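You operate a simulated robot arm through the tools that you are given. There is no shell and no other tool. Be economical: measure what you need, move in short steps, check, and stop when the job is done.

The job below is to be done with a simulated two-armed robot. You get a single attempt, and the scene is never put back.

## Task
Mark the yellow-ringed hose with the job card's block: hose to the stop, hold the block, press its button.
Fine: MARK on the card gives the block; it stands between the yellow lines; the hose goes back in the aisle-side slot of the hose rack.

The check looks at the end state, three seconds after you hand in, the way a careful person would. Anything else that was tipped, shoved, dropped, spilled or broken makes it a failure.

## Robot
Two 7-joint arms with two-finger parallel grippers on one trunk, on a base that drives. Base frame: it is fixed to the floor where the robot stands at the start and does not move with it; the origin is under the middle of the robot, x ahead of it, y to its left, z up; the surface under the hand at the start is at about z = 0.9. Readings come in m, rad, newtons and seconds.
The left shoulder is at the start at [0.07, 0.134, 1.226], the right one opposite. With the tool pointing down near the work surface each hand reaches from about 0.1 to 0.64 m from the robot's upright axis, wherever it stands, measured 20 degrees to its own side. Places, roughly: aisle-side slot of the hose rack [0.9, 0, 0.9]; hand rest on the small table [0.8, -0.2, 0.9]; pad between the yellow lines [0.7, -0.2, 0.9]. Payload 1.57 kg a hand.
Tool frame (each hand has its own): the origin (TCP) lies between the finger pads and is the grasp point; the fingertips stand 0.03 m ahead of it; z points along the fingers, y is the line along which they close. Largest opening 0.08 m; finger width 0.017, thickness 0.012; the body of the gripper, 0.04 by 0.082 m, starts 0.08 m behind the TCP.
Orientation is that of the tool frame in the base frame, as a unit quaternion [x, y, z, w]. With the fingers straight down and closing along the base's y, the tool's x points along the base's -x, its y along +y and its z along -z.

## Interface
- The arms move only by the tool step_arm. It takes "left_deltas", "right_deltas" or both (then of equal length, played together; a hand with none holds still); each is a list of rows, each a list of 7 numbers: the shift along the base's x, y, z in units of 40 mm (1.0 is 40 mm), then the turn, a rotation vector about the base's x, y, z in units of 5 degrees (1.0 is 5 degrees), then the finger opening in m, from 0 to 0.08. In form: [[x, y, z, rx, ry, rz, claw], ...]. A call has 1 to 8 rows; each row shifts and turns the commanded pose from where the row before left it. A call with a number of a shift or a turn outside -1 to 1 is refused whole. Rows are played at 5 a second. More than 0.05 m and 0.15 rad between two rows, or a gripper value outside its range, and nothing of the call is played. Where a pose cannot be reached the arm comes as near as it can. A force on the tool above 70 N (or 10 N above the force at the start of the call, whichever is more), or a blocked arm, ends the call early, and 0.2 s more pass. The fingers move at their own pace (about 0.153 m/s each) and stop on an object; they squeeze with about 29 N. The grip force told is the motor's: it shows also when the fingers shut on nothing. Time passes only in rows, and 0.2 s behind the last, so rows that do not move let the fingers close. It gives the time, the measured TCP pose, the force on the tool (base axes), the opening and the grip force at its end, in the units of the frame above (readings bear some noise), with the torque about the TCP (base axes, N m) and any sound that the robot's microphone picked up.
- Cameras (640 x 400 px; columns grow to the right, rows downward): "scene" is now at [0.1368, -0.0173, 1.4555]; the picture's right is [-0.19, -0.98, 0.00], its down [-0.56, 0.11, -0.82] and it looks along [0.81, -0.16, -0.57] (base axes); focal length 271 px, centre (320, 200). "left" rides on the left gripper at [0.072, 0.007, -0.122] in its tool frame; the picture's right is [-0.09, 1.00, 0.00], its down [-0.84, -0.08, -0.54] and it looks along [-0.54, -0.05, 0.84] (tool axes); focal length 238 px, centre (320, 200). "right" rides on the right gripper at [0.072, -0.007, -0.122] in its tool frame; the picture's right is [0.09, 1.00, 0.00], its down [-0.84, 0.08, -0.54] and it looks along [-0.54, 0.05, 0.84] (tool axes); focal length 238 px, centre (320, 200). There is no depth. A picture from a camera that has moved, and an enlarged one, comes with that camera's place and axes in the base frame and with its lens.
- camera(camera): a new picture of that camera. The clock stands still meanwhile.
- move_column(by): slides the trunk up (or, below 0, down) by that many m; the arms and the scene camera ride with it, the base frame stays. It gives what a move gives, with no picture.
- steer(legs): drives the robot by 1 to 6 legs, each [ahead, left, turn to the left] in m, m and rad, along the robot's own axes; the way and the turn of a leg run together, so that a leg with both is an arc; at most 1.5 m and 3.142 rad a leg. The arms and the cameras ride along, it lands a little off, and it stops where it bumps. It gives what a move gives.
- turn_head(pan, tilt): turns the head with the scene camera to pan (to the left, within 1.501 rad either way) and tilt (down, from -0.506 to 1.204), counted from straight ahead of the robot. It gives what a move gives.
- zoom(camera, box): a new picture of the part [left, top, right, bottom] of that camera's present view, enlarged. The clock stands still meanwhile.
- close_job(): hands the job in; it is judged then, once.

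Work in short steps. Places have to be worked out from the pictures, the camera data and where the tool is seen: move nearer, look again, correct. Check each grasp and each placing, and mend what went wrong. You have 120 turns and 88 pictures in all, those below and enlarged ones among them. Open the grippers and draw the arms clear of the work before you hand the job in, unless the task says otherwise; then end with one line.

The tools are called after "Request:" by a JSON object that holds its "fn" and its "kwargs". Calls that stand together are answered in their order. step_arm: Moves the arms, as the interface text tells. Its arguments: {"type":"object","properties":{"left_deltas":{"type":"array","items":{"type":"array","items":{"type":"number"}}},"right_deltas":{"type":"array","items":{"type":"array","items":{"type":"number"}}}},"required":[]} The other tools are called the same way: move_column (by) slides the trunk up or down; steer (legs) drives the base; turn_head (pan, tilt) turns the head that bears the scene camera; camera (camera) takes a picture; zoom (camera, box) takes an enlarged picture of a part of a camera's view; close_job () hands the job in.

At the start:

```text
t: 0.0
left_position: [0.4646, 0.1509, 1.2619]
left_tool_rot: [0.0, 1.0, 0.001, -0.001]
left_force: [0.9, 0.7, 0.2]
left_ft_torque: [-0.02, 0.02, 0.0]
left_width: 0.0799
left_grip_force: 0.0
right_position: [0.4394, -0.2284, 1.2718]
right_tool_rot: [0.0, 1.0, 0.0, 0.0]
right_force: [-0.3, 0.2, 0.4]
right_ft_torque: [-0.03, 0.0, 0.0]
right_width: 0.0801
right_grip_force: 0.1
trunk travel left (down, up): [-0.8, 0.14]
robot x, y, heading: [0.0011, 0.0001, -0.002]
head pan, tilt: [-0.194, 0.609]
```

scene: 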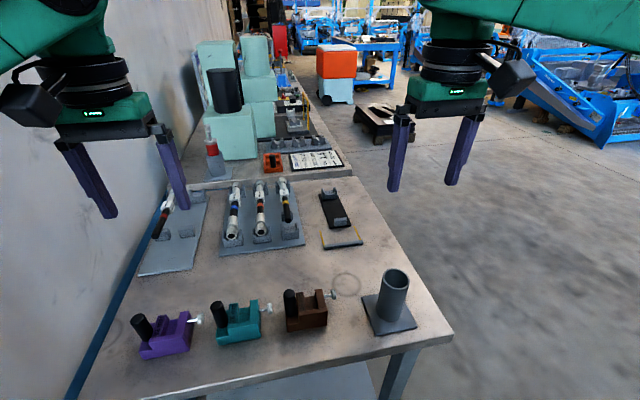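
right: 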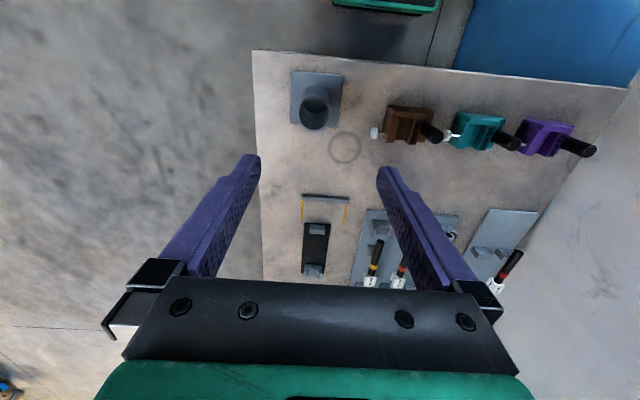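
left: 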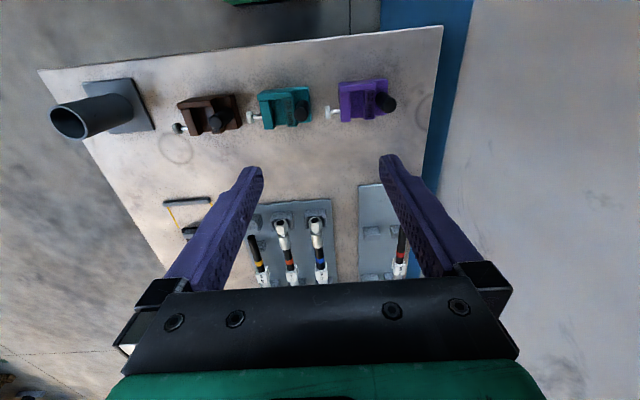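

The scene shows three blocks (purple, teal, brown), a hose rack, a yellow-lined pad, and a job card further back. I zoom on the card and on the rack.

Request:
{"fn": "zoom", "kwargs": {"camera": "scene", "box": [250, 130, 360, 190]}}

Request:
{"fn": "zoom", "kwargs": {"camera": "scene", "box": [130, 160, 380, 280]}}

Request:
{"fn": "zoom", "kwargs": {"camera": "scene", "box": [110, 250, 430, 370]}}

```text
5.82 times, centred on (305, 160) of scene
camera zoom: at [0.1368, -0.0173, 1.4555], right [-0.19, -0.98, 0.0], down [-0.56, 0.11, -0.82], along [0.81, -0.16, -0.57], focal length 1575 px, centre (407, 433)
```

zoom: 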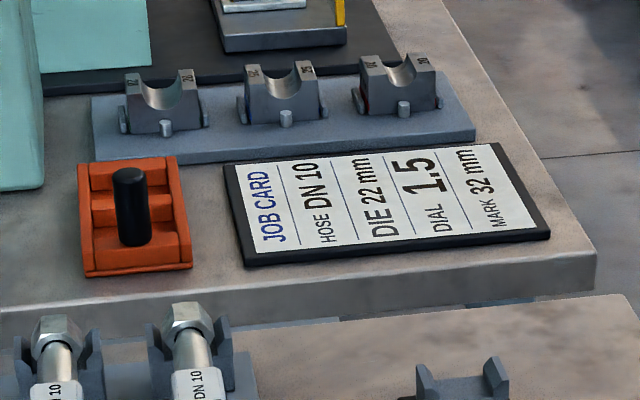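

```text
2.56 times, centred on (255, 220) of scene
camera zoom: at [0.1368, -0.0173, 1.4555], right [-0.19, -0.98, 0.0], down [-0.56, 0.11, -0.82], along [0.81, -0.16, -0.57], focal length 693 px, centre (486, 149)
```

zoom: 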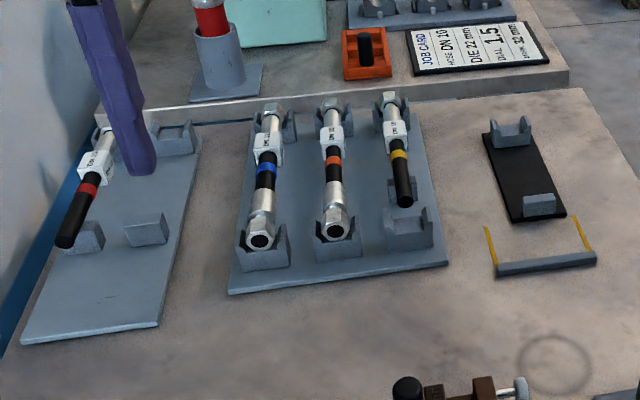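

```text
2.00 times, centred on (270, 310) of scene
camera zoom: at [0.1368, -0.0173, 1.4555], right [-0.19, -0.98, 0.0], down [-0.56, 0.11, -0.82], along [0.81, -0.16, -0.57], focal length 541 px, centre (420, -20)
```

zoom: 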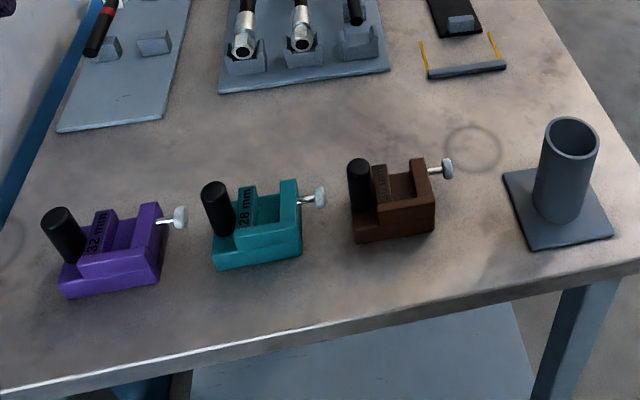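

MARK is 32 mm, and the purple block appears to read 32. I zoom in more on the purple block, the pad and hand rest, and the yellow hose.

Request:
{"fn": "zoom", "kwargs": {"camera": "scene", "box": [120, 295, 216, 365]}}

Request:
{"fn": "zoom", "kwargs": {"camera": "scene", "box": [265, 170, 375, 255]}}

Request:
{"fn": "zoom", "kwargs": {"camera": "left", "box": [150, 60, 450, 160]}}

Request:
{"fn": "zoom", "kwargs": {"camera": "right", "box": [280, 60, 620, 290]}}

```text
5.71 times, centred on (168, 330) of scene
camera zoom: at [0.1368, -0.0173, 1.4555], right [-0.19, -0.98, 0.0], down [-0.56, 0.11, -0.82], along [0.81, -0.16, -0.57], focal length 1546 px, centre (1189, -543)
```

zoom: 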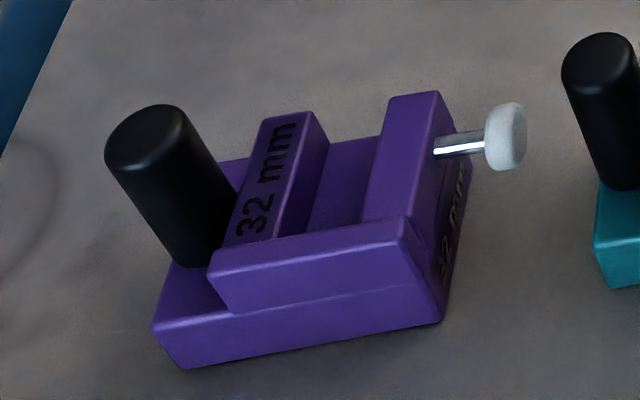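

```text
4.71 times, centred on (320, 212) of scene
camera zoom: at [0.1368, -0.0173, 1.4555], right [-0.19, -0.98, 0.0], down [-0.56, 0.11, -0.82], along [0.81, -0.16, -0.57], focal length 1274 px, centre (320, 141)
```

zoom: 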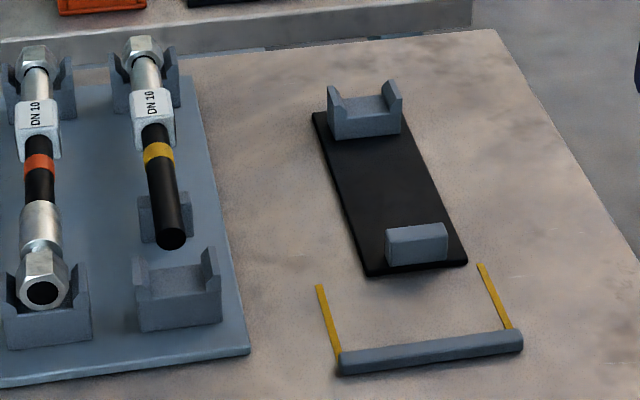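

```text
2.13 times, centred on (300, 110) of left
camera zoom: at [0.393, 0.1577, 1.3842], right [0.09, 1.0, 0.0], down [0.84, -0.08, 0.54], along [0.54, -0.05, -0.84], focal length 508 px, centre (363, 392)
```

zoom: 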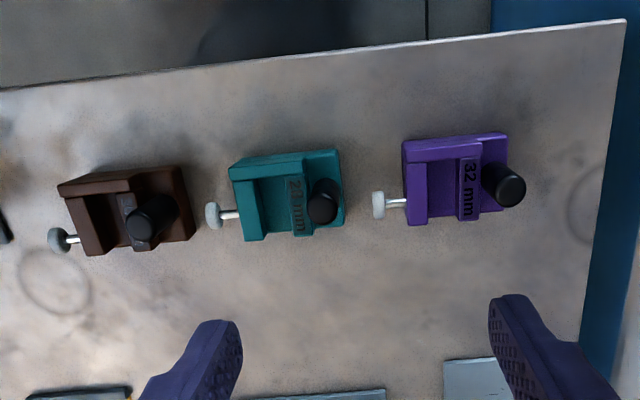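

```text
1.74 times, centred on (450, 175) of right
camera zoom: at [0.3657, -0.2357, 1.395], right [-0.09, 1.0, 0.0], down [0.84, 0.08, 0.54], along [0.54, 0.05, -0.84], focal length 414 px, centre (94, 244)
```

zoom: 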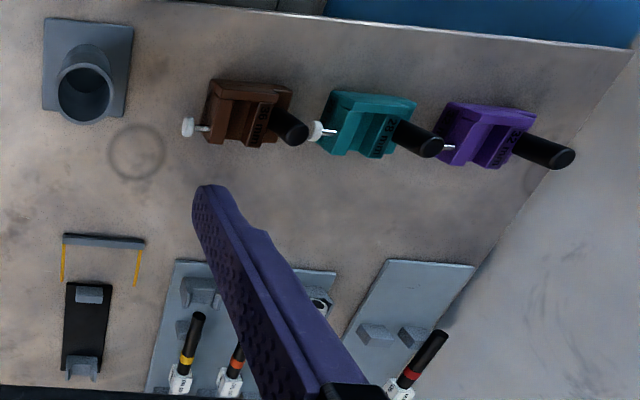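

Table top appears at x 0.38–1.05, right edge y≈-0.33; the purple block is at about (0.48, 0.23), reading 32 mm. Next I look down to see how far the base could drive towards the table.

Request:
{"fn": "turn_head", "kwargs": {"pan": 0.0, "tilt": 1.2}}

Request:
{"fn": "camera", "kwargs": {"camera": "scene"}}

Request:
{"fn": "turn_head", "kwargs": {"pan": -0.9, "tilt": 0.8}}

Request:
{"fn": "camera", "kwargs": {"camera": "scene"}}

```text
t: 1.0
left_position: [0.4642, 0.1517, 1.2626]
left_tool_rot: [-0.001, 1.0, 0.0, 0.0]
left_force: [0.4, 0.2, 0.5]
left_ft_torque: [-0.02, 0.0, 0.0]
left_width: 0.0801
left_grip_force: 0.1
right_position: [0.4383, -0.2278, 1.2721]
right_tool_rot: [0.0, 1.0, 0.0, 0.0]
right_force: [-1.0, 0.0, -1.0]
right_ft_torque: [0.02, -0.05, 0.01]
right_width: 0.0799
right_grip_force: 0.0
trunk travel left (down, up): [-0.8, 0.14]
robot x, y, heading: [0.0006, -0.0, 0.001]
head pan, tilt: [0.0, 1.201]
```

```text
77 pictures are left
camera scene: at [0.1063, -0.0004, 1.4116], right [0.0, -1.0, 0.0], down [-0.93, 0.0, -0.36], along [0.36, 0.0, -0.93], focal length 271 px, centre (320, 200)
```

scene: 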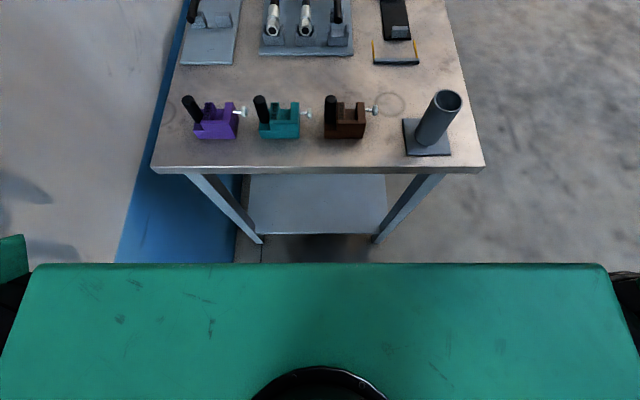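

```text
t: 2.2
left_position: [0.4648, 0.1515, 1.2631]
left_tool_rot: [0.0, 1.0, 0.0, 0.0]
left_force: [-1.2, 0.9, 0.7]
left_ft_torque: [0.03, -0.02, 0.01]
left_width: 0.0801
left_grip_force: 0.0
right_position: [0.4396, -0.2278, 1.2731]
right_tool_rot: [0.0, 1.0, 0.001, -0.001]
right_force: [0.2, 0.0, 0.4]
right_ft_torque: [0.0, 0.0, 0.02]
right_width: 0.0799
right_grip_force: 0.0
trunk travel left (down, up): [-0.8, 0.14]
robot x, y, heading: [0.0012, -0.001, -0.004]
head pan, tilt: [-0.901, 0.799]
```

```text
76 pictures are left
camera scene: at [0.1005, -0.0634, 1.4393], right [-0.78, -0.62, 0.0], down [-0.45, 0.56, -0.7], along [0.43, -0.55, -0.72], focal length 271 px, centre (320, 200)
```

scene: 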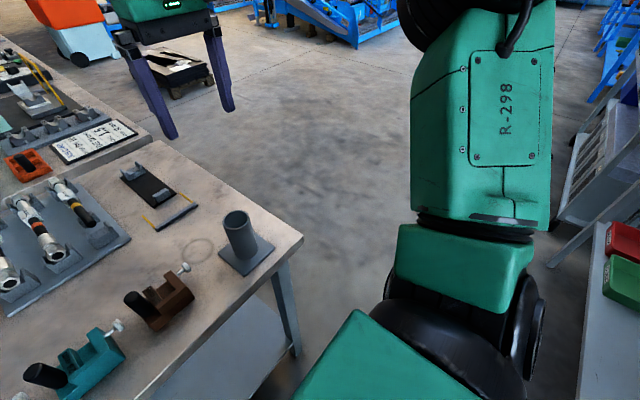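

I zoom at the top of the hand pictures to see the front of the base.

Request:
{"fn": "zoom", "kwargs": {"camera": "right", "box": [240, 0, 560, 100]}}

Request:
{"fn": "zoom", "kwargs": {"camera": "left", "box": [100, 0, 480, 100]}}

```text
2.00 times, centred on (400, 50) of right
camera zoom: at [0.3657, -0.2356, 1.395], right [-0.09, 1.0, 0.0], down [0.84, 0.08, 0.54], along [0.54, 0.05, -0.84], focal length 477 px, centre (160, 500)
```

zoom: 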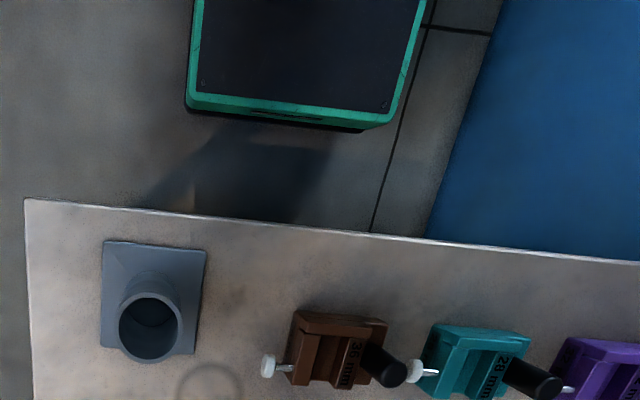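

```text
1.68 times, centred on (290, 50) of left
camera zoom: at [0.393, 0.1578, 1.3842], right [0.09, 1.0, 0.0], down [0.84, -0.08, 0.54], along [0.54, -0.05, -0.84], focal length 401 px, centre (370, 453)
```

zoom: 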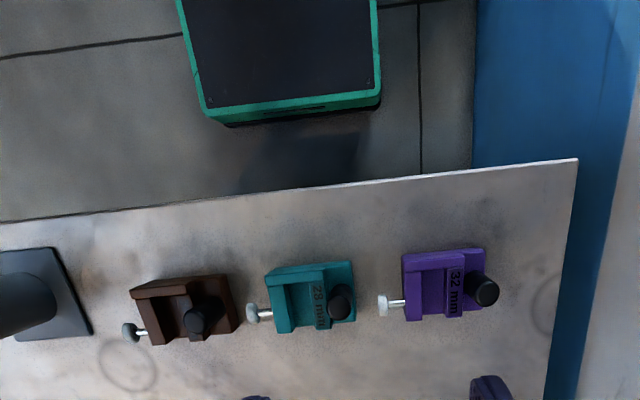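

The base front is at x≈0.20, half-width ≈0.21, so there's room. Handle of the 32 mm block judged near (0.483, 0.258), top z≈0.985. I move the left hand above it to z 1.10.

Request:
{"fn": "step_arm", "kwargs": {"left_deltas": [[0.077, 0.445, -0.68, 0, 0, 0, 0.08], [0.077, 0.445, -0.68, 0, 0, 0, 0.08], [0.077, 0.445, -0.68, 0, 0, 0, 0.08], [0.077, 0.445, -0.68, 0, 0, 0, 0.08], [0.077, 0.445, -0.68, 0, 0, 0, 0.08], [0.077, 0.445, -0.68, 0, 0, 0, 0.08]]}}

Request:
{"fn": "turn_head", "kwargs": {"pan": 0.45, "tilt": 0.85}}

Request:
{"fn": "camera", "kwargs": {"camera": "left"}}

Request:
{"fn": "camera", "kwargs": {"camera": "scene"}}

```text
t: 3.6
left_position: [0.4817, 0.2595, 1.0996]
left_tool_rot: [0.0, 1.0, 0.0, 0.001]
left_force: [0.4, 0.7, 0.4]
left_ft_torque: [-0.05, -0.01, 0.02]
left_width: 0.0799
left_grip_force: 0.1
right_position: [0.4389, -0.2278, 1.2725]
right_tool_rot: [0.0, 1.0, 0.0, 0.0]
right_force: [0.2, 0.8, 0.2]
right_ft_torque: [-0.01, 0.01, -0.04]
right_width: 0.0802
right_grip_force: 0.1
trunk travel left (down, up): [-0.8, 0.14]
robot x, y, heading: [0.0008, -0.001, 0.0]
head pan, tilt: [-0.901, 0.799]
```

```text
t: 5.1
left_position: [0.4828, 0.2569, 1.1004]
left_tool_rot: [0.0, 1.0, 0.0, -0.001]
left_force: [0.6, -0.1, 0.5]
left_ft_torque: [0.03, -0.02, 0.01]
left_width: 0.0799
left_grip_force: 0.1
right_position: [0.4396, -0.2277, 1.2724]
right_tool_rot: [-0.001, 1.0, 0.0, 0.0]
right_force: [0.0, 0.2, -0.6]
right_ft_torque: [0.01, -0.02, -0.02]
right_width: 0.0799
right_grip_force: 0.1
trunk travel left (down, up): [-0.8, 0.14]
robot x, y, heading: [0.0008, -0.0013, -0.001]
head pan, tilt: [0.45, 0.85]
```

```text
73 pictures are left
camera left: at [0.4109, 0.2641, 1.2216], right [0.09, 1.0, 0.0], down [0.84, -0.08, 0.54], along [0.54, -0.05, -0.84], focal length 238 px, centre (320, 200)
```

left: 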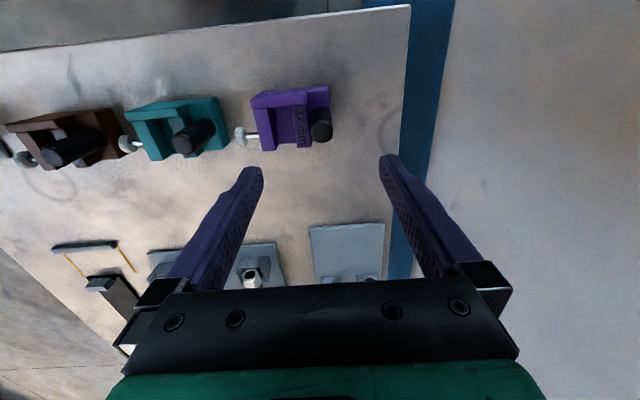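

```text
72 pictures are left
camera scene: at [0.1207, 0.0336, 1.4353], right [0.43, -0.9, 0.0], down [-0.68, -0.33, -0.66], along [0.59, 0.29, -0.75], focal length 271 px, centre (320, 200)
```

scene: 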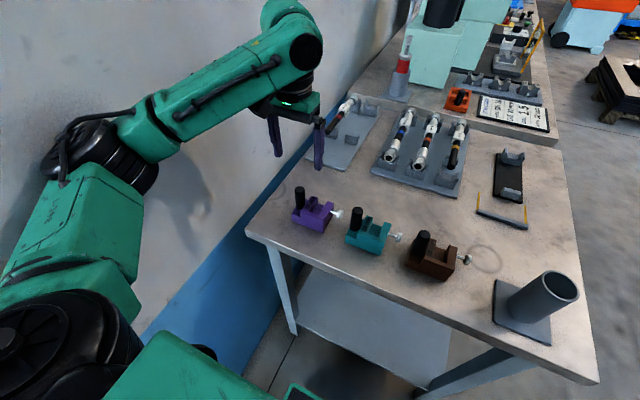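

Handle top sits at about (0.4825, 0.259), in line. I zoom in to see the ridge height beside the handle before descending.

Request:
{"fn": "zoom", "kwargs": {"camera": "scene", "box": [280, 170, 360, 240]}}

Request:
{"fn": "zoom", "kwargs": {"camera": "left", "box": [220, 70, 350, 170]}}

```text
5.71 times, centred on (320, 205) of scene
camera zoom: at [0.1207, 0.0336, 1.4353], right [0.43, -0.9, 0.0], down [-0.68, -0.33, -0.66], along [0.59, 0.29, -0.75], focal length 1546 px, centre (320, 171)
```

zoom: 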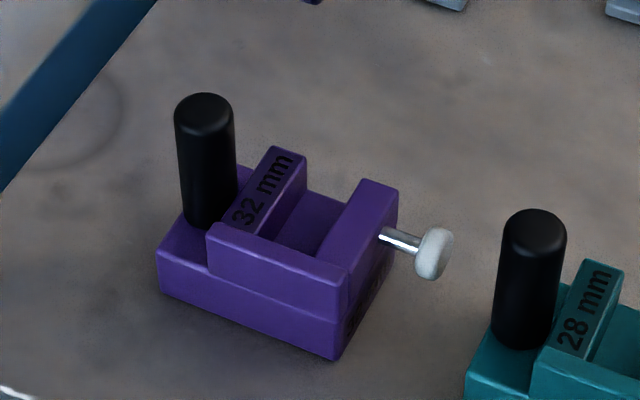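

```text
4.00 times, centred on (285, 120) of left
camera zoom: at [0.4109, 0.2641, 1.2216], right [0.09, 1.0, 0.0], down [0.84, -0.08, 0.54], along [0.54, -0.05, -0.84], focal length 953 px, centre (460, 520)
```

zoom: 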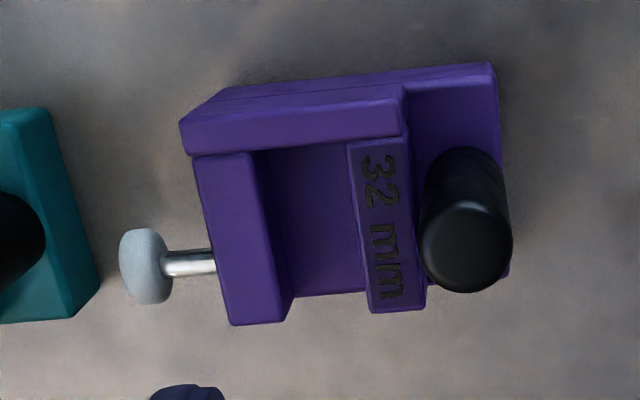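

Ridge top ≈0.958, handle top ≈0.988. I descend to TCP z≈0.992 (tips just over the ridge) and close on the handle.

Request:
{"fn": "step_arm", "kwargs": {"left_deltas": [[0, 0.03, -0.9, 0, 0, 0, 0.08], [0, 0.02, -0.9, 0, 0, 0, 0.08], [0, 0, -0.9, 0, 0, 0, 0.08], [0, 0, 0, 0, 0, 0, 0.08]]}}

Request:
{"fn": "zoom", "kwargs": {"camera": "left", "box": [160, 60, 480, 260]}}

Request:
{"fn": "zoom", "kwargs": {"camera": "scene", "box": [240, 130, 400, 240]}}

```text
t: 6.1
left_position: [0.4823, 0.26, 0.992]
left_tool_rot: [-0.001, 1.0, 0.0, 0.0]
left_force: [0.4, 0.7, -0.1]
left_ft_torque: [0.0, 0.04, 0.0]
left_width: 0.0801
left_grip_force: 0.0
right_position: [0.4375, -0.228, 1.2722]
right_tool_rot: [0.0, 1.0, 0.0, 0.0]
right_force: [0.4, 0.0, -0.7]
right_ft_torque: [-0.01, 0.0, 0.04]
right_width: 0.08
right_grip_force: 0.1
trunk travel left (down, up): [-0.8, 0.14]
robot x, y, heading: [0.0005, -0.0037, 0.0]
head pan, tilt: [0.45, 0.85]
```

```text
2.00 times, centred on (320, 160) of left
camera zoom: at [0.4108, 0.2663, 1.1133], right [0.09, 1.0, 0.0], down [0.84, -0.08, 0.54], along [0.54, -0.05, -0.84], focal length 477 px, centre (320, 280)
```

zoom: 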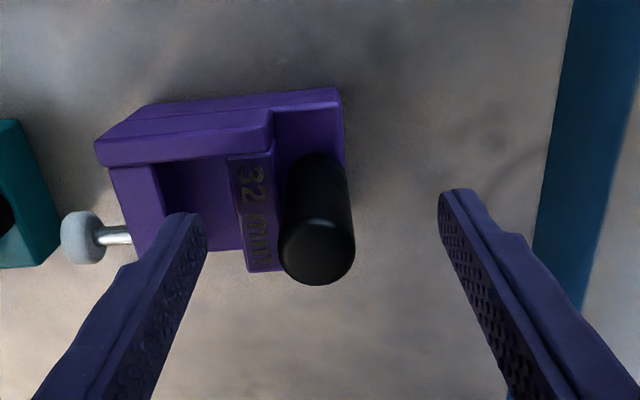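

```text
3.64 times, centred on (320, 185) of scene
camera zoom: at [0.1206, 0.0333, 1.4353], right [0.44, -0.9, 0.0], down [-0.68, -0.33, -0.66], along [0.59, 0.29, -0.75], focal length 984 px, centre (320, 254)
```

zoom: 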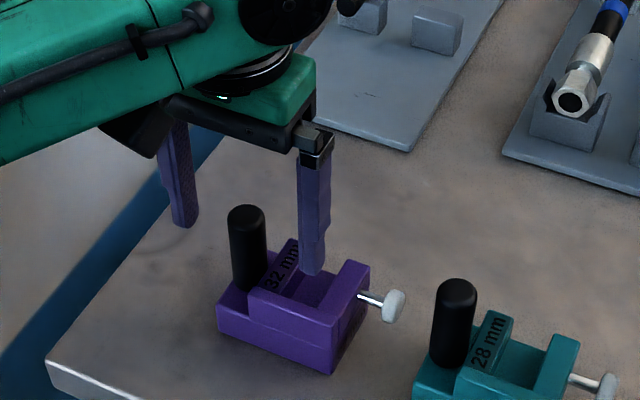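

The handle is centred between the fingers. I close and test with a small lift.

Request:
{"fn": "step_arm", "kwargs": {"left_deltas": [[0, 0, 0, 0, 0, 0, 0.0], [0, 0, 0, 0, 0, 0, 0.0], [0, 0, 0, 0, 0, 0, 0.0], [0, 0, 0.5, 0, 0, 0, 0.0], [0, 0, 0.5, 0, 0, 0, 0.0]]}}

Request:
{"fn": "zoom", "kwargs": {"camera": "scene", "box": [240, 130, 400, 240]}}

```text
t: 7.3
left_position: [0.4813, 0.2604, 1.0322]
left_tool_rot: [0.0, 1.0, 0.0, -0.001]
left_force: [0.2, -0.9, -1.3]
left_ft_torque: [0.07, 0.0, -0.01]
left_width: 0.0229
left_grip_force: 28.7
right_position: [0.4393, -0.2285, 1.2723]
right_tool_rot: [0.0, 1.0, 0.0, 0.0]
right_force: [0.1, 0.0, -0.4]
right_ft_torque: [0.03, -0.06, 0.0]
right_width: 0.0801
right_grip_force: 0.1
trunk travel left (down, up): [-0.8, 0.14]
robot x, y, heading: [-0.0055, 0.0032, 0.002]
head pan, tilt: [0.45, 0.85]
```

```text
3.64 times, centred on (320, 185) of scene
camera zoom: at [0.1207, 0.0335, 1.4353], right [0.44, -0.9, 0.0], down [-0.68, -0.33, -0.66], along [0.59, 0.29, -0.75], focal length 984 px, centre (320, 254)
```

zoom: 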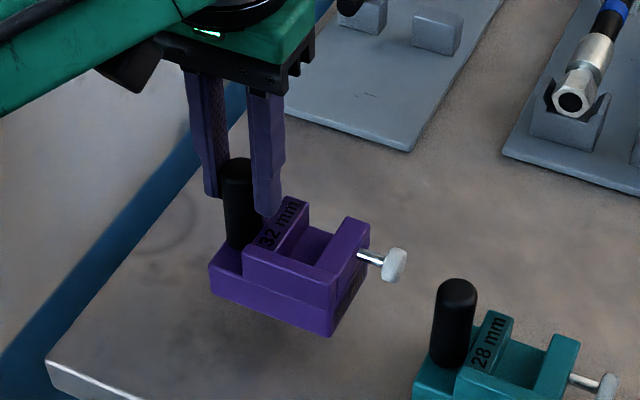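

Grasp is firm and level. I raise the block by 0.12 m and drive right 0.35 m, then slightly ahead.

Request:
{"fn": "step_arm", "kwargs": {"left_deltas": [[0, 0, 1, 0, 0, 0, 0.0], [0, 0, 1, 0, 0, 0, 0.0], [0, 0, 1, 0, 0, 0, 0.0], [0, 0, 0.5, 0, 0, 0, 0.0]]}}

Request:
{"fn": "steer", "kwargs": {"legs": [[0, -0.35, 0], [0.1, 0, 0]]}}

Request:
{"fn": "turn_head", "kwargs": {"pan": 0.15, "tilt": 0.8}}

Request:
{"fn": "camera", "kwargs": {"camera": "scene"}}

Request:
{"fn": "camera", "kwargs": {"camera": "left"}}

```text
t: 8.3
left_position: [0.4814, 0.26, 1.1713]
left_tool_rot: [-0.001, 1.0, 0.0, 0.0]
left_force: [0.3, 1.0, -1.0]
left_ft_torque: [0.04, 0.03, 0.0]
left_width: 0.0229
left_grip_force: 29.2
right_position: [0.4391, -0.2288, 1.2732]
right_tool_rot: [0.0, 1.0, 0.0, 0.0]
right_force: [-0.1, -0.2, -0.4]
right_ft_torque: [0.01, -0.02, 0.01]
right_width: 0.0799
right_grip_force: 0.0
trunk travel left (down, up): [-0.8, 0.14]
robot x, y, heading: [-0.001, 0.0002, -0.003]
head pan, tilt: [0.45, 0.85]
```

```text
t: 11.3
left_position: [0.5767, -0.0897, 1.1729]
left_tool_rot: [-0.001, 1.0, 0.0, 0.002]
left_force: [-1.3, -0.2, -2.1]
left_ft_torque: [0.05, -0.05, -0.03]
left_width: 0.0227
left_grip_force: 29.3
right_position: [0.5351, -0.5779, 1.2744]
right_tool_rot: [-0.001, 1.0, 0.0, 0.001]
right_force: [-0.1, 0.7, 1.1]
right_ft_torque: [0.02, -0.03, 0.03]
right_width: 0.0801
right_grip_force: 0.0
trunk travel left (down, up): [-0.8, 0.14]
robot x, y, heading: [0.1013, -0.3458, -0.0]
head pan, tilt: [0.45, 0.85]
```

```text
t: 12.1
left_position: [0.5807, -0.0894, 1.1706]
left_tool_rot: [-0.002, 1.0, 0.0, -0.001]
left_force: [0.6, -0.1, -1.3]
left_ft_torque: [0.07, 0.02, -0.02]
left_width: 0.0231
left_grip_force: 28.4
right_position: [0.5413, -0.5771, 1.2722]
right_tool_rot: [-0.002, 1.0, 0.0, -0.001]
right_force: [0.4, -0.1, -0.2]
right_ft_torque: [-0.03, 0.02, 0.0]
right_width: 0.0801
right_grip_force: 0.0
trunk travel left (down, up): [-0.8, 0.14]
robot x, y, heading: [0.1001, -0.3526, -0.001]
head pan, tilt: [0.15, 0.799]
```

```text
66 pictures are left
camera scene: at [0.2315, -0.3381, 1.4391], right [0.15, -0.99, 0.0], down [-0.71, -0.11, -0.7], along [0.69, 0.11, -0.72], focal length 271 px, centre (320, 200)
```

scene: 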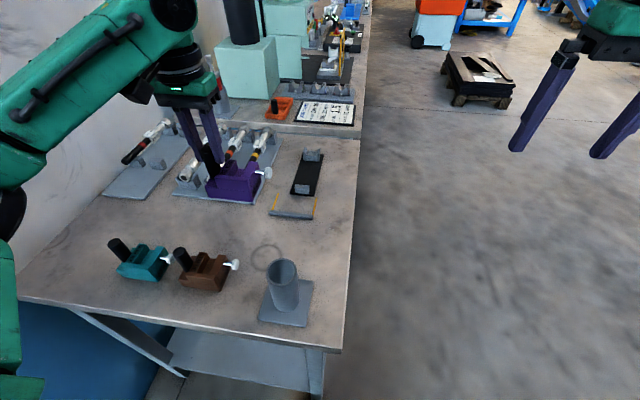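

```text
65 pictures are left
camera left: at [0.511, -0.0827, 1.292], right [0.09, 1.0, 0.0], down [0.84, -0.07, 0.54], along [0.54, -0.05, -0.84], focal length 238 px, centre (320, 200)
```

left: 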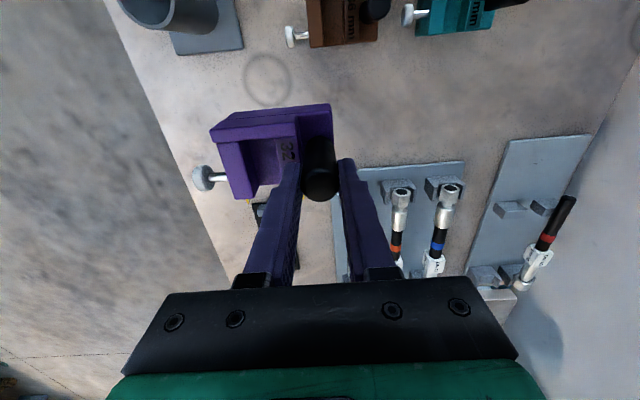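

I zoom on the pad to locate the stop bar, yellow lines and rest precisely.

Request:
{"fn": "zoom", "kwargs": {"camera": "scene", "box": [240, 130, 370, 230]}}

```text
4.00 times, centred on (305, 180) of scene
camera zoom: at [0.2315, -0.3381, 1.4391], right [0.15, -0.99, 0.0], down [-0.71, -0.11, -0.7], along [0.69, 0.11, -0.72], focal length 1082 px, centre (380, 280)
```

zoom: 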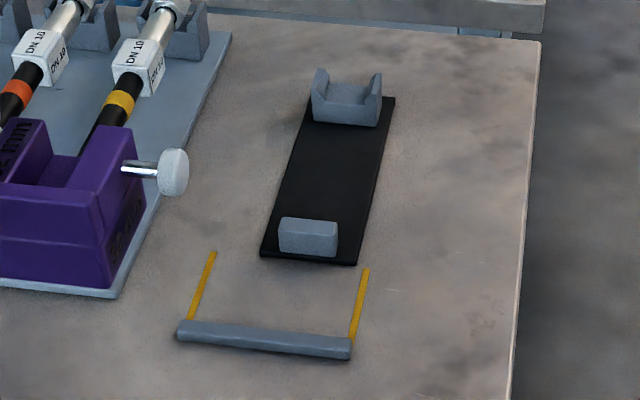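

Pad: lines at y≈-0.139/-0.249, bar's far face x≈0.69; rest axis y≈-0.206. The block's channel sits 42 mm to -y of the handle, so the handle target is (0.722, -0.164). I drive ahead a little more and move the block above it.

Request:
{"fn": "steer", "kwargs": {"legs": [[0.035, 0, 0]]}}

Request:
{"fn": "step_arm", "kwargs": {"left_deltas": [[0.65, -0.46, 0, 0, 0, 0, 0.0], [0.65, -0.46, -0.2, 0, 0, 0, 0.0], [0.65, -0.46, -0.5, 0, 0, 0, 0.0], [0.65, -0.46, -0.8, 0, 0, 0, 0.0], [0, 0, -0.8, 0, 0, 0, 0.0]]}}

Request:
{"fn": "camera", "kwargs": {"camera": "left"}}

Request:
{"fn": "zoom", "kwargs": {"camera": "scene", "box": [220, 110, 380, 230]}}

```text
t: 13.0
left_position: [0.6086, -0.0891, 1.175]
left_tool_rot: [-0.002, 1.0, 0.001, 0.004]
left_force: [-0.7, 0.1, -1.5]
left_ft_torque: [0.1, 0.0, 0.01]
left_width: 0.023
left_grip_force: 28.8
right_position: [0.5655, -0.5768, 1.2752]
right_tool_rot: [-0.001, 1.0, -0.001, 0.004]
right_force: [0.2, 0.1, 0.3]
right_ft_torque: [0.03, -0.07, 0.01]
right_width: 0.0798
right_grip_force: 0.1
trunk travel left (down, up): [-0.8, 0.14]
robot x, y, heading: [0.1331, -0.3504, -0.0]
head pan, tilt: [0.15, 0.799]
```

```text
t: 14.2
left_position: [0.7184, -0.1641, 1.0788]
left_tool_rot: [-0.001, 1.0, -0.001, -0.001]
left_force: [-1.2, 0.3, -1.9]
left_ft_torque: [0.04, -0.03, 0.0]
left_width: 0.0229
left_grip_force: 28.4
right_position: [0.5731, -0.5769, 1.2732]
right_tool_rot: [-0.002, 1.0, 0.0, 0.001]
right_force: [-0.3, 0.2, -0.2]
right_ft_torque: [0.02, -0.01, -0.03]
right_width: 0.0801
right_grip_force: 0.1
trunk travel left (down, up): [-0.8, 0.14]
robot x, y, heading: [0.1362, -0.3477, 0.002]
head pan, tilt: [0.15, 0.799]
```

```text
63 pictures are left
camera left: at [0.6477, -0.1561, 1.2003], right [0.09, 1.0, 0.0], down [0.84, -0.07, 0.54], along [0.54, -0.05, -0.84], focal length 238 px, centre (320, 200)
```

left: 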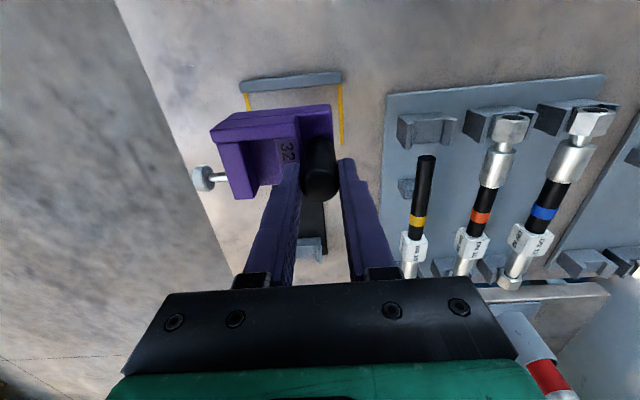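

```text
3.33 times, centred on (300, 170) of scene
camera zoom: at [0.264, -0.3371, 1.4394], right [0.15, -0.99, 0.0], down [-0.71, -0.11, -0.7], along [0.69, 0.11, -0.72], focal length 902 px, centre (387, 300)
```

zoom: 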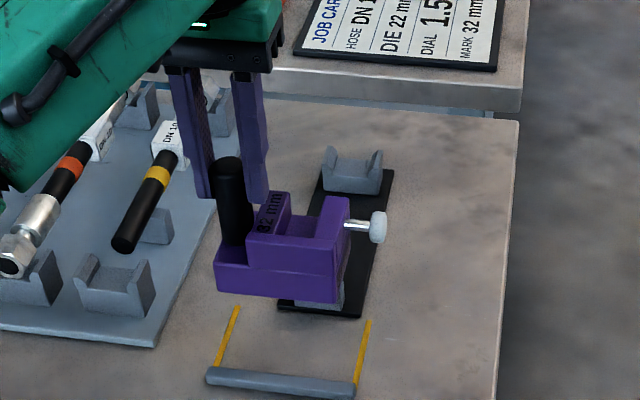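

Bar and lines agree with the estimate. I lower with a slight +x margin to about 10 mm above the table, and look.

Request:
{"fn": "step_arm", "kwargs": {"left_deltas": [[0.1, 0, -0.7, 0, 0, 0, 0.0], [0.05, 0, -0.7, 0, 0, 0, 0.0], [0, 0, -0.5, 0, 0, 0, 0.0], [0, 0, 0, 0, 0, 0, 0.0]]}}

Request:
{"fn": "zoom", "kwargs": {"camera": "scene", "box": [220, 110, 380, 230]}}

Request:
{"fn": "zoom", "kwargs": {"camera": "left", "box": [180, 40, 440, 240]}}

```text
t: 15.2
left_position: [0.7256, -0.1624, 1.0016]
left_tool_rot: [-0.001, 1.0, 0.0, 0.0]
left_force: [-0.3, 1.2, -1.4]
left_ft_torque: [0.07, 0.02, -0.02]
left_width: 0.0228
left_grip_force: 29.0
right_position: [0.5735, -0.5772, 1.2719]
right_tool_rot: [-0.002, 1.0, 0.0, 0.0]
right_force: [-1.0, -0.4, 0.6]
right_ft_torque: [0.02, 0.05, 0.02]
right_width: 0.0798
right_grip_force: 0.0
trunk travel left (down, up): [-0.8, 0.14]
robot x, y, heading: [0.1368, -0.3501, -0.0]
head pan, tilt: [0.15, 0.799]
```

```text
3.33 times, centred on (300, 170) of scene
camera zoom: at [0.2648, -0.3384, 1.4393], right [0.15, -0.99, 0.0], down [-0.71, -0.11, -0.7], along [0.69, 0.11, -0.72], focal length 902 px, centre (387, 300)
```

zoom: 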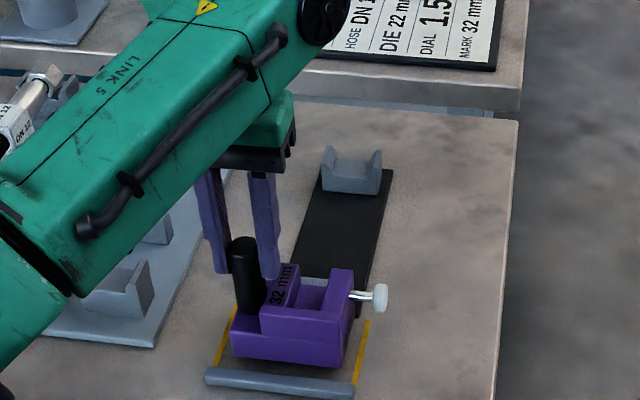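

```text
2.00 times, centred on (310, 140) of left
camera zoom: at [0.6546, -0.157, 1.1236], right [0.09, 1.0, 0.0], down [0.84, -0.07, 0.54], along [0.54, -0.05, -0.84], focal length 477 px, centre (340, 320)
```

zoom: 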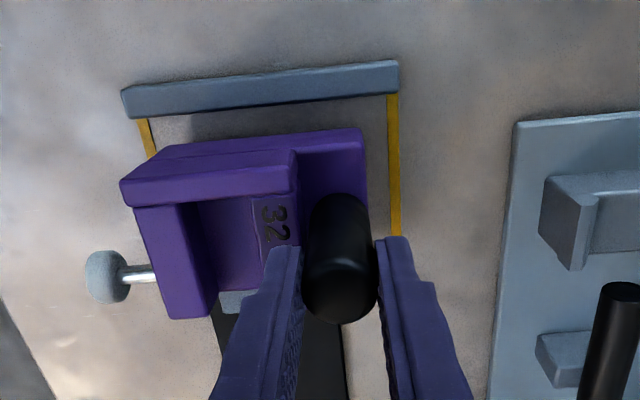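

Still ~10 mm up, gap to the bar ≈14 mm, y well centred. I shift 9 mm to -x while lowering to contact.

Request:
{"fn": "step_arm", "kwargs": {"left_deltas": [[-0.22, 0, -0.1, 0, 0, 0, 0.0], [0, -0.03, -0.1, 0, 0, 0, 0.0], [0, 0, -0.05, 0, 0, 0, 0.0], [0, 0, 0, 0, 0, 0, 0.0]]}}

Request:
{"fn": "zoom", "kwargs": {"camera": "left", "box": [180, 40, 440, 240]}}

```text
t: 16.2
left_position: [0.7155, -0.1651, 0.9936]
left_tool_rot: [-0.001, 1.0, 0.0, 0.001]
left_force: [1.4, 1.2, 2.8]
left_ft_torque: [0.22, 0.06, -0.02]
left_width: 0.023
left_grip_force: 28.7
right_position: [0.5734, -0.5763, 1.2729]
right_tool_rot: [-0.002, 1.0, 0.0, 0.001]
right_force: [0.0, -0.8, 0.0]
right_ft_torque: [-0.02, 0.02, -0.01]
right_width: 0.0799
right_grip_force: 0.0
trunk travel left (down, up): [-0.8, 0.14]
robot x, y, heading: [0.1326, -0.3477, -0.0]
head pan, tilt: [0.15, 0.799]
```

```text
2.00 times, centred on (310, 140) of left
camera zoom: at [0.645, -0.1577, 1.115], right [0.09, 1.0, 0.0], down [0.84, -0.07, 0.54], along [0.54, -0.05, -0.84], focal length 477 px, centre (340, 320)
```

zoom: 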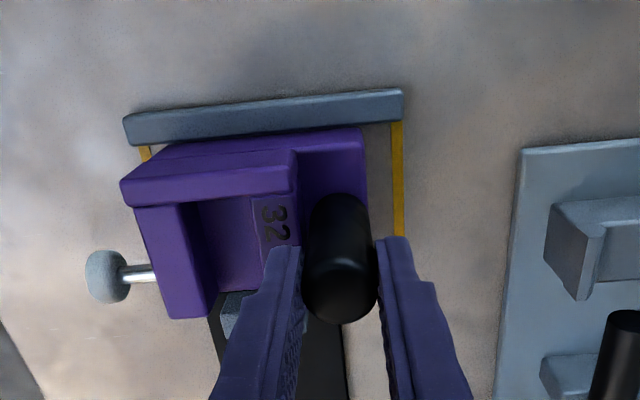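

On the table now, with a tiny gap to the bar. I slide −4 mm to touch the bar, then look.

Request:
{"fn": "step_arm", "kwargs": {"left_deltas": [[-0.05, 0, 0, 0, 0, 0, 0.0], [-0.05, 0, 0, 0, 0, 0, 0.0], [0, 0, 0, 0, 0, 0, 0.0]]}}

Request:
{"fn": "zoom", "kwargs": {"camera": "left", "box": [220, 60, 360, 160]}}

```text
t: 17.0
left_position: [0.7147, -0.1647, 0.9947]
left_tool_rot: [-0.002, 1.0, 0.0, 0.001]
left_force: [10.9, 1.4, 6.1]
left_ft_torque: [0.28, -0.65, -0.01]
left_width: 0.023
left_grip_force: 28.9
right_position: [0.5747, -0.5775, 1.2715]
right_tool_rot: [-0.002, 1.0, 0.0, 0.0]
right_force: [0.2, 0.4, -0.4]
right_ft_torque: [0.01, 0.0, -0.04]
right_width: 0.0803
right_grip_force: 0.1
trunk travel left (down, up): [-0.8, 0.14]
robot x, y, heading: [0.1361, -0.3503, 0.005]
head pan, tilt: [0.15, 0.799]
```

```text
4.00 times, centred on (290, 110) of left
camera zoom: at [0.6429, -0.1578, 1.1149], right [0.09, 1.0, 0.0], down [0.84, -0.07, 0.54], along [0.54, -0.05, -0.84], focal length 953 px, centre (440, 560)
```

zoom: 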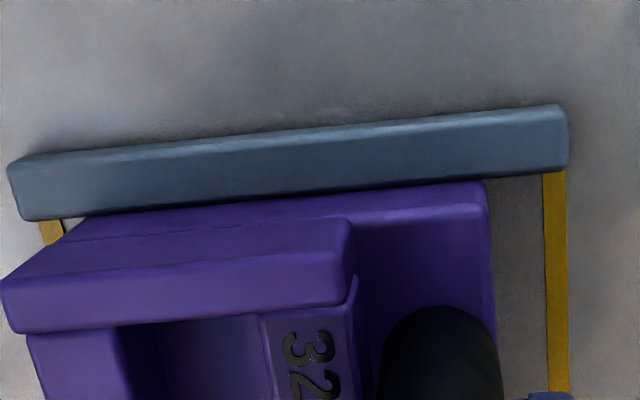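

Block now against the bar (11 N). I relieve the push, open to 0.05, and lift clear.

Request:
{"fn": "step_arm", "kwargs": {"left_deltas": [[0.06, 0, 0, 0, 0, 0, 0.0], [0, 0, 0, 0, 0, 0, 0.05], [0, 0, 0, 0, 0, 0, 0.06], [0, 0, 0.5, 0, 0, 0, 0.06], [0, 0, 1, 0, 0, 0, 0.06], [0, 0, 1, 0, 0, 0, 0.06], [0, 0, 1, 0, 0, 0, 0.06], [0, 0, 0.8, 0, 0, 0, 0.06]]}}

Request:
{"fn": "zoom", "kwargs": {"camera": "left", "box": [140, 20, 500, 245]}}

```text
t: 18.8
left_position: [0.7146, -0.167, 1.1674]
left_tool_rot: [-0.002, 1.0, 0.0, 0.0]
left_force: [0.3, -0.6, 0.7]
left_ft_torque: [0.05, -0.05, 0.01]
left_width: 0.0602
left_grip_force: 0.1
right_position: [0.5727, -0.5774, 1.2729]
right_tool_rot: [-0.003, 1.0, 0.0, 0.001]
right_force: [0.0, -0.3, -0.1]
right_ft_torque: [-0.02, 0.01, 0.0]
right_width: 0.0801
right_grip_force: 0.0
trunk travel left (down, up): [-0.8, 0.14]
robot x, y, heading: [0.1344, -0.3513, -0.002]
head pan, tilt: [0.15, 0.799]
```

```text
1.78 times, centred on (320, 132) of left
camera zoom: at [0.644, -0.1596, 1.2879], right [0.09, 1.0, 0.0], down [0.84, -0.07, 0.54], along [0.54, -0.05, -0.84], focal length 424 px, centre (320, 320)
```

zoom: 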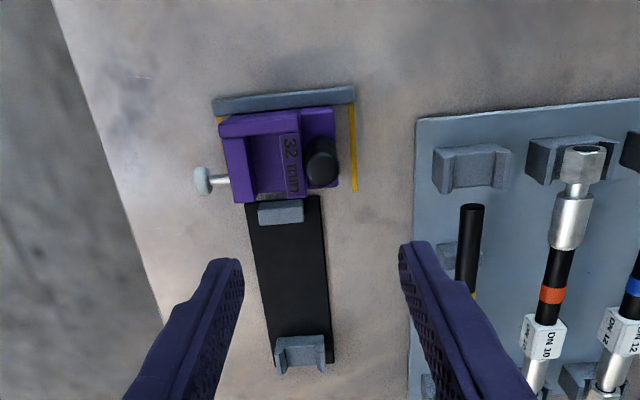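

Block stands well between the lines, channel in line with the rest. Now I retract the left arm and drive round to the aisle side, facing the table's long side, for the hose.

Request:
{"fn": "step_arm", "kwargs": {"left_deltas": [[-0.9, 0.1, 0.3, 0, 0, 0, 0.06], [-0.9, 0.1, 0.4, 0, 0, 0, 0.06], [-0.9, 0, 0.4, 0, 0, 0, 0.06], [-0.9, 0, 0.4, 0, 0, 0, 0.06], [-0.9, 0, 0.4, 0, 0, 0, 0.06]]}}

Request:
{"fn": "steer", "kwargs": {"legs": [[-0.25, 0, 0], [0, -0.5, 0], [0.91, 0, 0], [0, 0, 1.571]]}}

```text
t: 20.0
left_position: [0.5311, -0.157, 1.2421]
left_tool_rot: [-0.002, 1.0, 0.0, 0.0]
left_force: [-0.3, 0.0, 0.4]
left_ft_torque: [0.02, -0.04, -0.03]
left_width: 0.0599
left_grip_force: 0.1
right_position: [0.5716, -0.5758, 1.2741]
right_tool_rot: [-0.002, 1.0, 0.0, 0.002]
right_force: [0.9, 1.0, 0.0]
right_ft_torque: [-0.03, -0.01, 0.03]
right_width: 0.08
right_grip_force: 0.0
trunk travel left (down, up): [-0.8, 0.14]
robot x, y, heading: [0.1373, -0.3495, 0.0]
head pan, tilt: [0.15, 0.799]
```

```text
t: 32.4
left_position: [0.596, -0.4313, 1.2418]
left_tool_rot: [0.711, -0.703, 0.0, 0.0]
left_force: [-0.5, 0.0, 0.6]
left_ft_torque: [-0.03, 0.02, 0.01]
left_width: 0.0601
left_grip_force: 0.1
right_position: [1.0152, -0.3884, 1.273]
right_tool_rot: [0.712, -0.702, 0.0, -0.001]
right_force: [0.0, 0.3, 0.8]
right_ft_torque: [-0.01, -0.03, 0.02]
right_width: 0.0801
right_grip_force: 0.0
trunk travel left (down, up): [-0.8, 0.14]
robot x, y, heading: [0.7932, -0.8312, 1.585]
head pan, tilt: [0.15, 0.799]
```

At (0.79,-0.83), heading 1.585. I drive ahead 0.25 with a small turn correction, and turn the right hand −90° about z so that it closes along base y; head down for a look.

Request:
{"fn": "steer", "kwargs": {"legs": [[0.25, 0, -0.014]]}}

Request:
{"fn": "step_arm", "kwargs": {"right_deltas": [[0, 0, 0, 0, 0, -1, 0.08], [0, 0, 0, 0, 0, -1, 0.08], [0, 0, 0, 0, 0, -1, 0.08], [0, 0, 0, 0, 0, -1, 0.08], [0, 0, 0, 0, 0, -1, 0.08], [0, 0, 0, 0, 0, -1, 0.08], [0, 0, 0, 0, 0, -1, 0.08], [0, 0, 0, 0, 0, -1, 0.08]]}}

Request:
{"fn": "step_arm", "kwargs": {"right_deltas": [[0, 0, 0, 0, 0, -1, 0.08], [0, 0, 0, 0, 0, -1, 0.08], [0, 0, 0, 0, 0, -1, 0.08], [0, 0, 0, 0, 0, -1, 0.08], [0, 0, 0, 0, 0, -1, 0.08], [0, 0, 0, 0, 0, -1, 0.08], [0, 0, 0, 0, 0, -1, 0.08], [0, 0, 0, 0, 0, -1, 0.08]]}}

Request:
{"fn": "turn_head", "kwargs": {"pan": 0.0, "tilt": 0.8}}

Request:
{"fn": "camera", "kwargs": {"camera": "scene"}}

Request:
{"fn": "camera", "kwargs": {"camera": "right"}}

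```text
t: 34.3
left_position: [0.6004, -0.181, 1.2427]
left_tool_rot: [0.707, -0.707, -0.002, -0.001]
left_force: [0.1, -0.6, 0.5]
left_ft_torque: [0.04, 0.02, -0.01]
left_width: 0.0601
left_grip_force: 0.0
right_position: [1.0199, -0.1436, 1.2731]
right_tool_rot: [0.707, -0.707, -0.001, -0.001]
right_force: [0.0, 0.4, 0.2]
right_ft_torque: [0.0, -0.06, 0.02]
right_width: 0.0797
right_grip_force: 0.0
trunk travel left (down, up): [-0.8, 0.14]
robot x, y, heading: [0.7919, -0.5825, 1.564]
head pan, tilt: [0.15, 0.799]
```

```text
t: 36.1
left_position: [0.6001, -0.1795, 1.2421]
left_tool_rot: [0.707, -0.707, 0.0, 0.0]
left_force: [-0.1, 0.4, 0.1]
left_ft_torque: [0.0, 0.01, 0.01]
left_width: 0.0601
left_grip_force: 0.1
right_position: [1.0193, -0.1415, 1.2728]
right_tool_rot: [-0.422, 0.907, 0.0, 0.001]
right_force: [0.1, 0.0, 0.3]
right_ft_torque: [-0.01, 0.0, -0.03]
right_width: 0.0801
right_grip_force: 0.1
trunk travel left (down, up): [-0.8, 0.14]
robot x, y, heading: [0.7952, -0.5825, 1.576]
head pan, tilt: [0.15, 0.799]
```

```text
t: 37.9
left_position: [0.6005, -0.1787, 1.2418]
left_tool_rot: [-0.707, 0.707, 0.0, 0.0]
left_force: [0.0, -0.2, -0.6]
left_ft_torque: [0.01, 0.0, -0.01]
left_width: 0.0604
left_grip_force: 0.0
right_position: [1.0182, -0.1425, 1.274]
right_tool_rot: [-0.087, 0.996, 0.0, 0.001]
right_force: [0.3, 0.5, -0.3]
right_ft_torque: [0.01, -0.01, 0.01]
right_width: 0.0799
right_grip_force: 0.0
trunk travel left (down, up): [-0.8, 0.14]
robot x, y, heading: [0.7894, -0.581, 1.571]
head pan, tilt: [0.15, 0.799]
```

```text
t: 38.6
left_position: [0.5993, -0.1789, 1.2422]
left_tool_rot: [0.707, -0.707, 0.0, 0.001]
left_force: [-0.2, 0.7, -0.6]
left_ft_torque: [-0.01, -0.02, -0.03]
left_width: 0.06
left_grip_force: 0.1
right_position: [1.0201, -0.1407, 1.2726]
right_tool_rot: [-0.086, 0.996, 0.0, 0.0]
right_force: [-0.5, 0.2, 1.5]
right_ft_torque: [-0.02, 0.01, 0.0]
right_width: 0.0801
right_grip_force: 0.1
trunk travel left (down, up): [-0.8, 0.14]
robot x, y, heading: [0.791, -0.5804, 1.57]
head pan, tilt: [0.0, 0.799]
```

```text
56 pictures are left
camera scene: at [0.7915, -0.4494, 1.4393], right [1.0, 0.0, 0.0], down [0.0, -0.72, -0.7], along [0.0, 0.7, -0.72], focal length 271 px, centre (320, 200)
```

scene: 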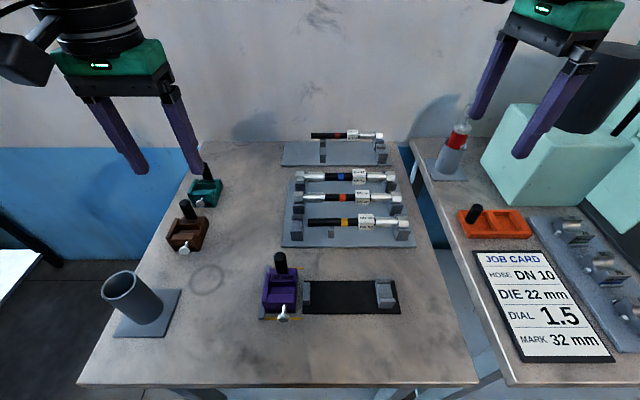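

```text
55 pictures are left
camera right: at [0.9485, -0.1617, 1.3952], right [-0.26, 0.96, 0.0], down [0.81, 0.22, 0.54], along [0.52, 0.14, -0.84], focal length 238 px, centre (320, 200)
```

right: 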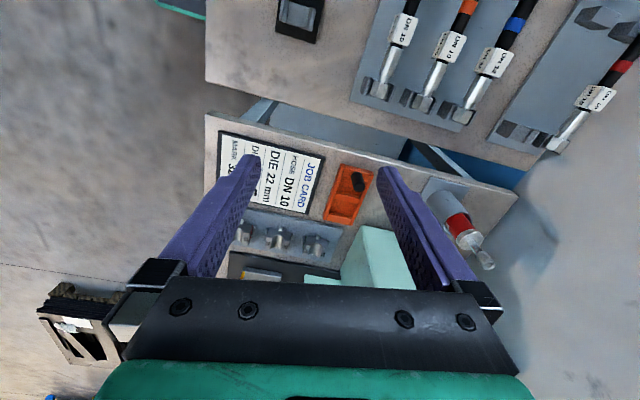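

Excellent view. I zoom on the yellow hose in the rack and on the rest with the block.

Request:
{"fn": "zoom", "kwargs": {"camera": "scene", "box": [275, 200, 425, 260]}}

Request:
{"fn": "zoom", "kwargs": {"camera": "scene", "box": [245, 245, 415, 330]}}

```text
4.27 times, centred on (350, 230) of scene
camera zoom: at [0.7915, -0.4494, 1.4393], right [1.0, 0.0, 0.0], down [0.0, -0.72, -0.7], along [0.0, 0.7, -0.72], focal length 1155 px, centre (192, 72)
```

zoom: 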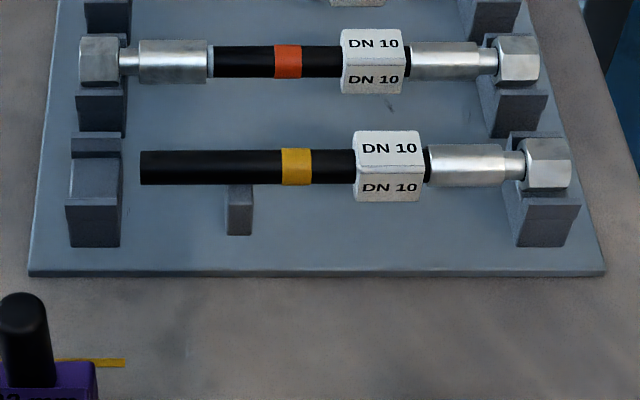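

```text
3.76 times, centred on (330, 288) of scene
camera zoom: at [0.7915, -0.4494, 1.4393], right [1.0, 0.0, 0.0], down [0.0, -0.72, -0.7], along [0.0, 0.7, -0.72], focal length 1019 px, centre (282, -129)
```

zoom: 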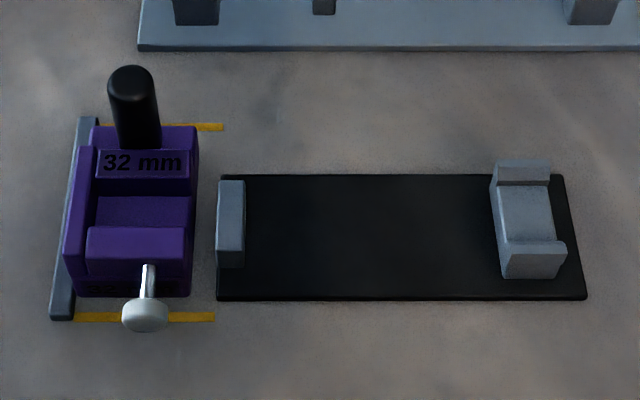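

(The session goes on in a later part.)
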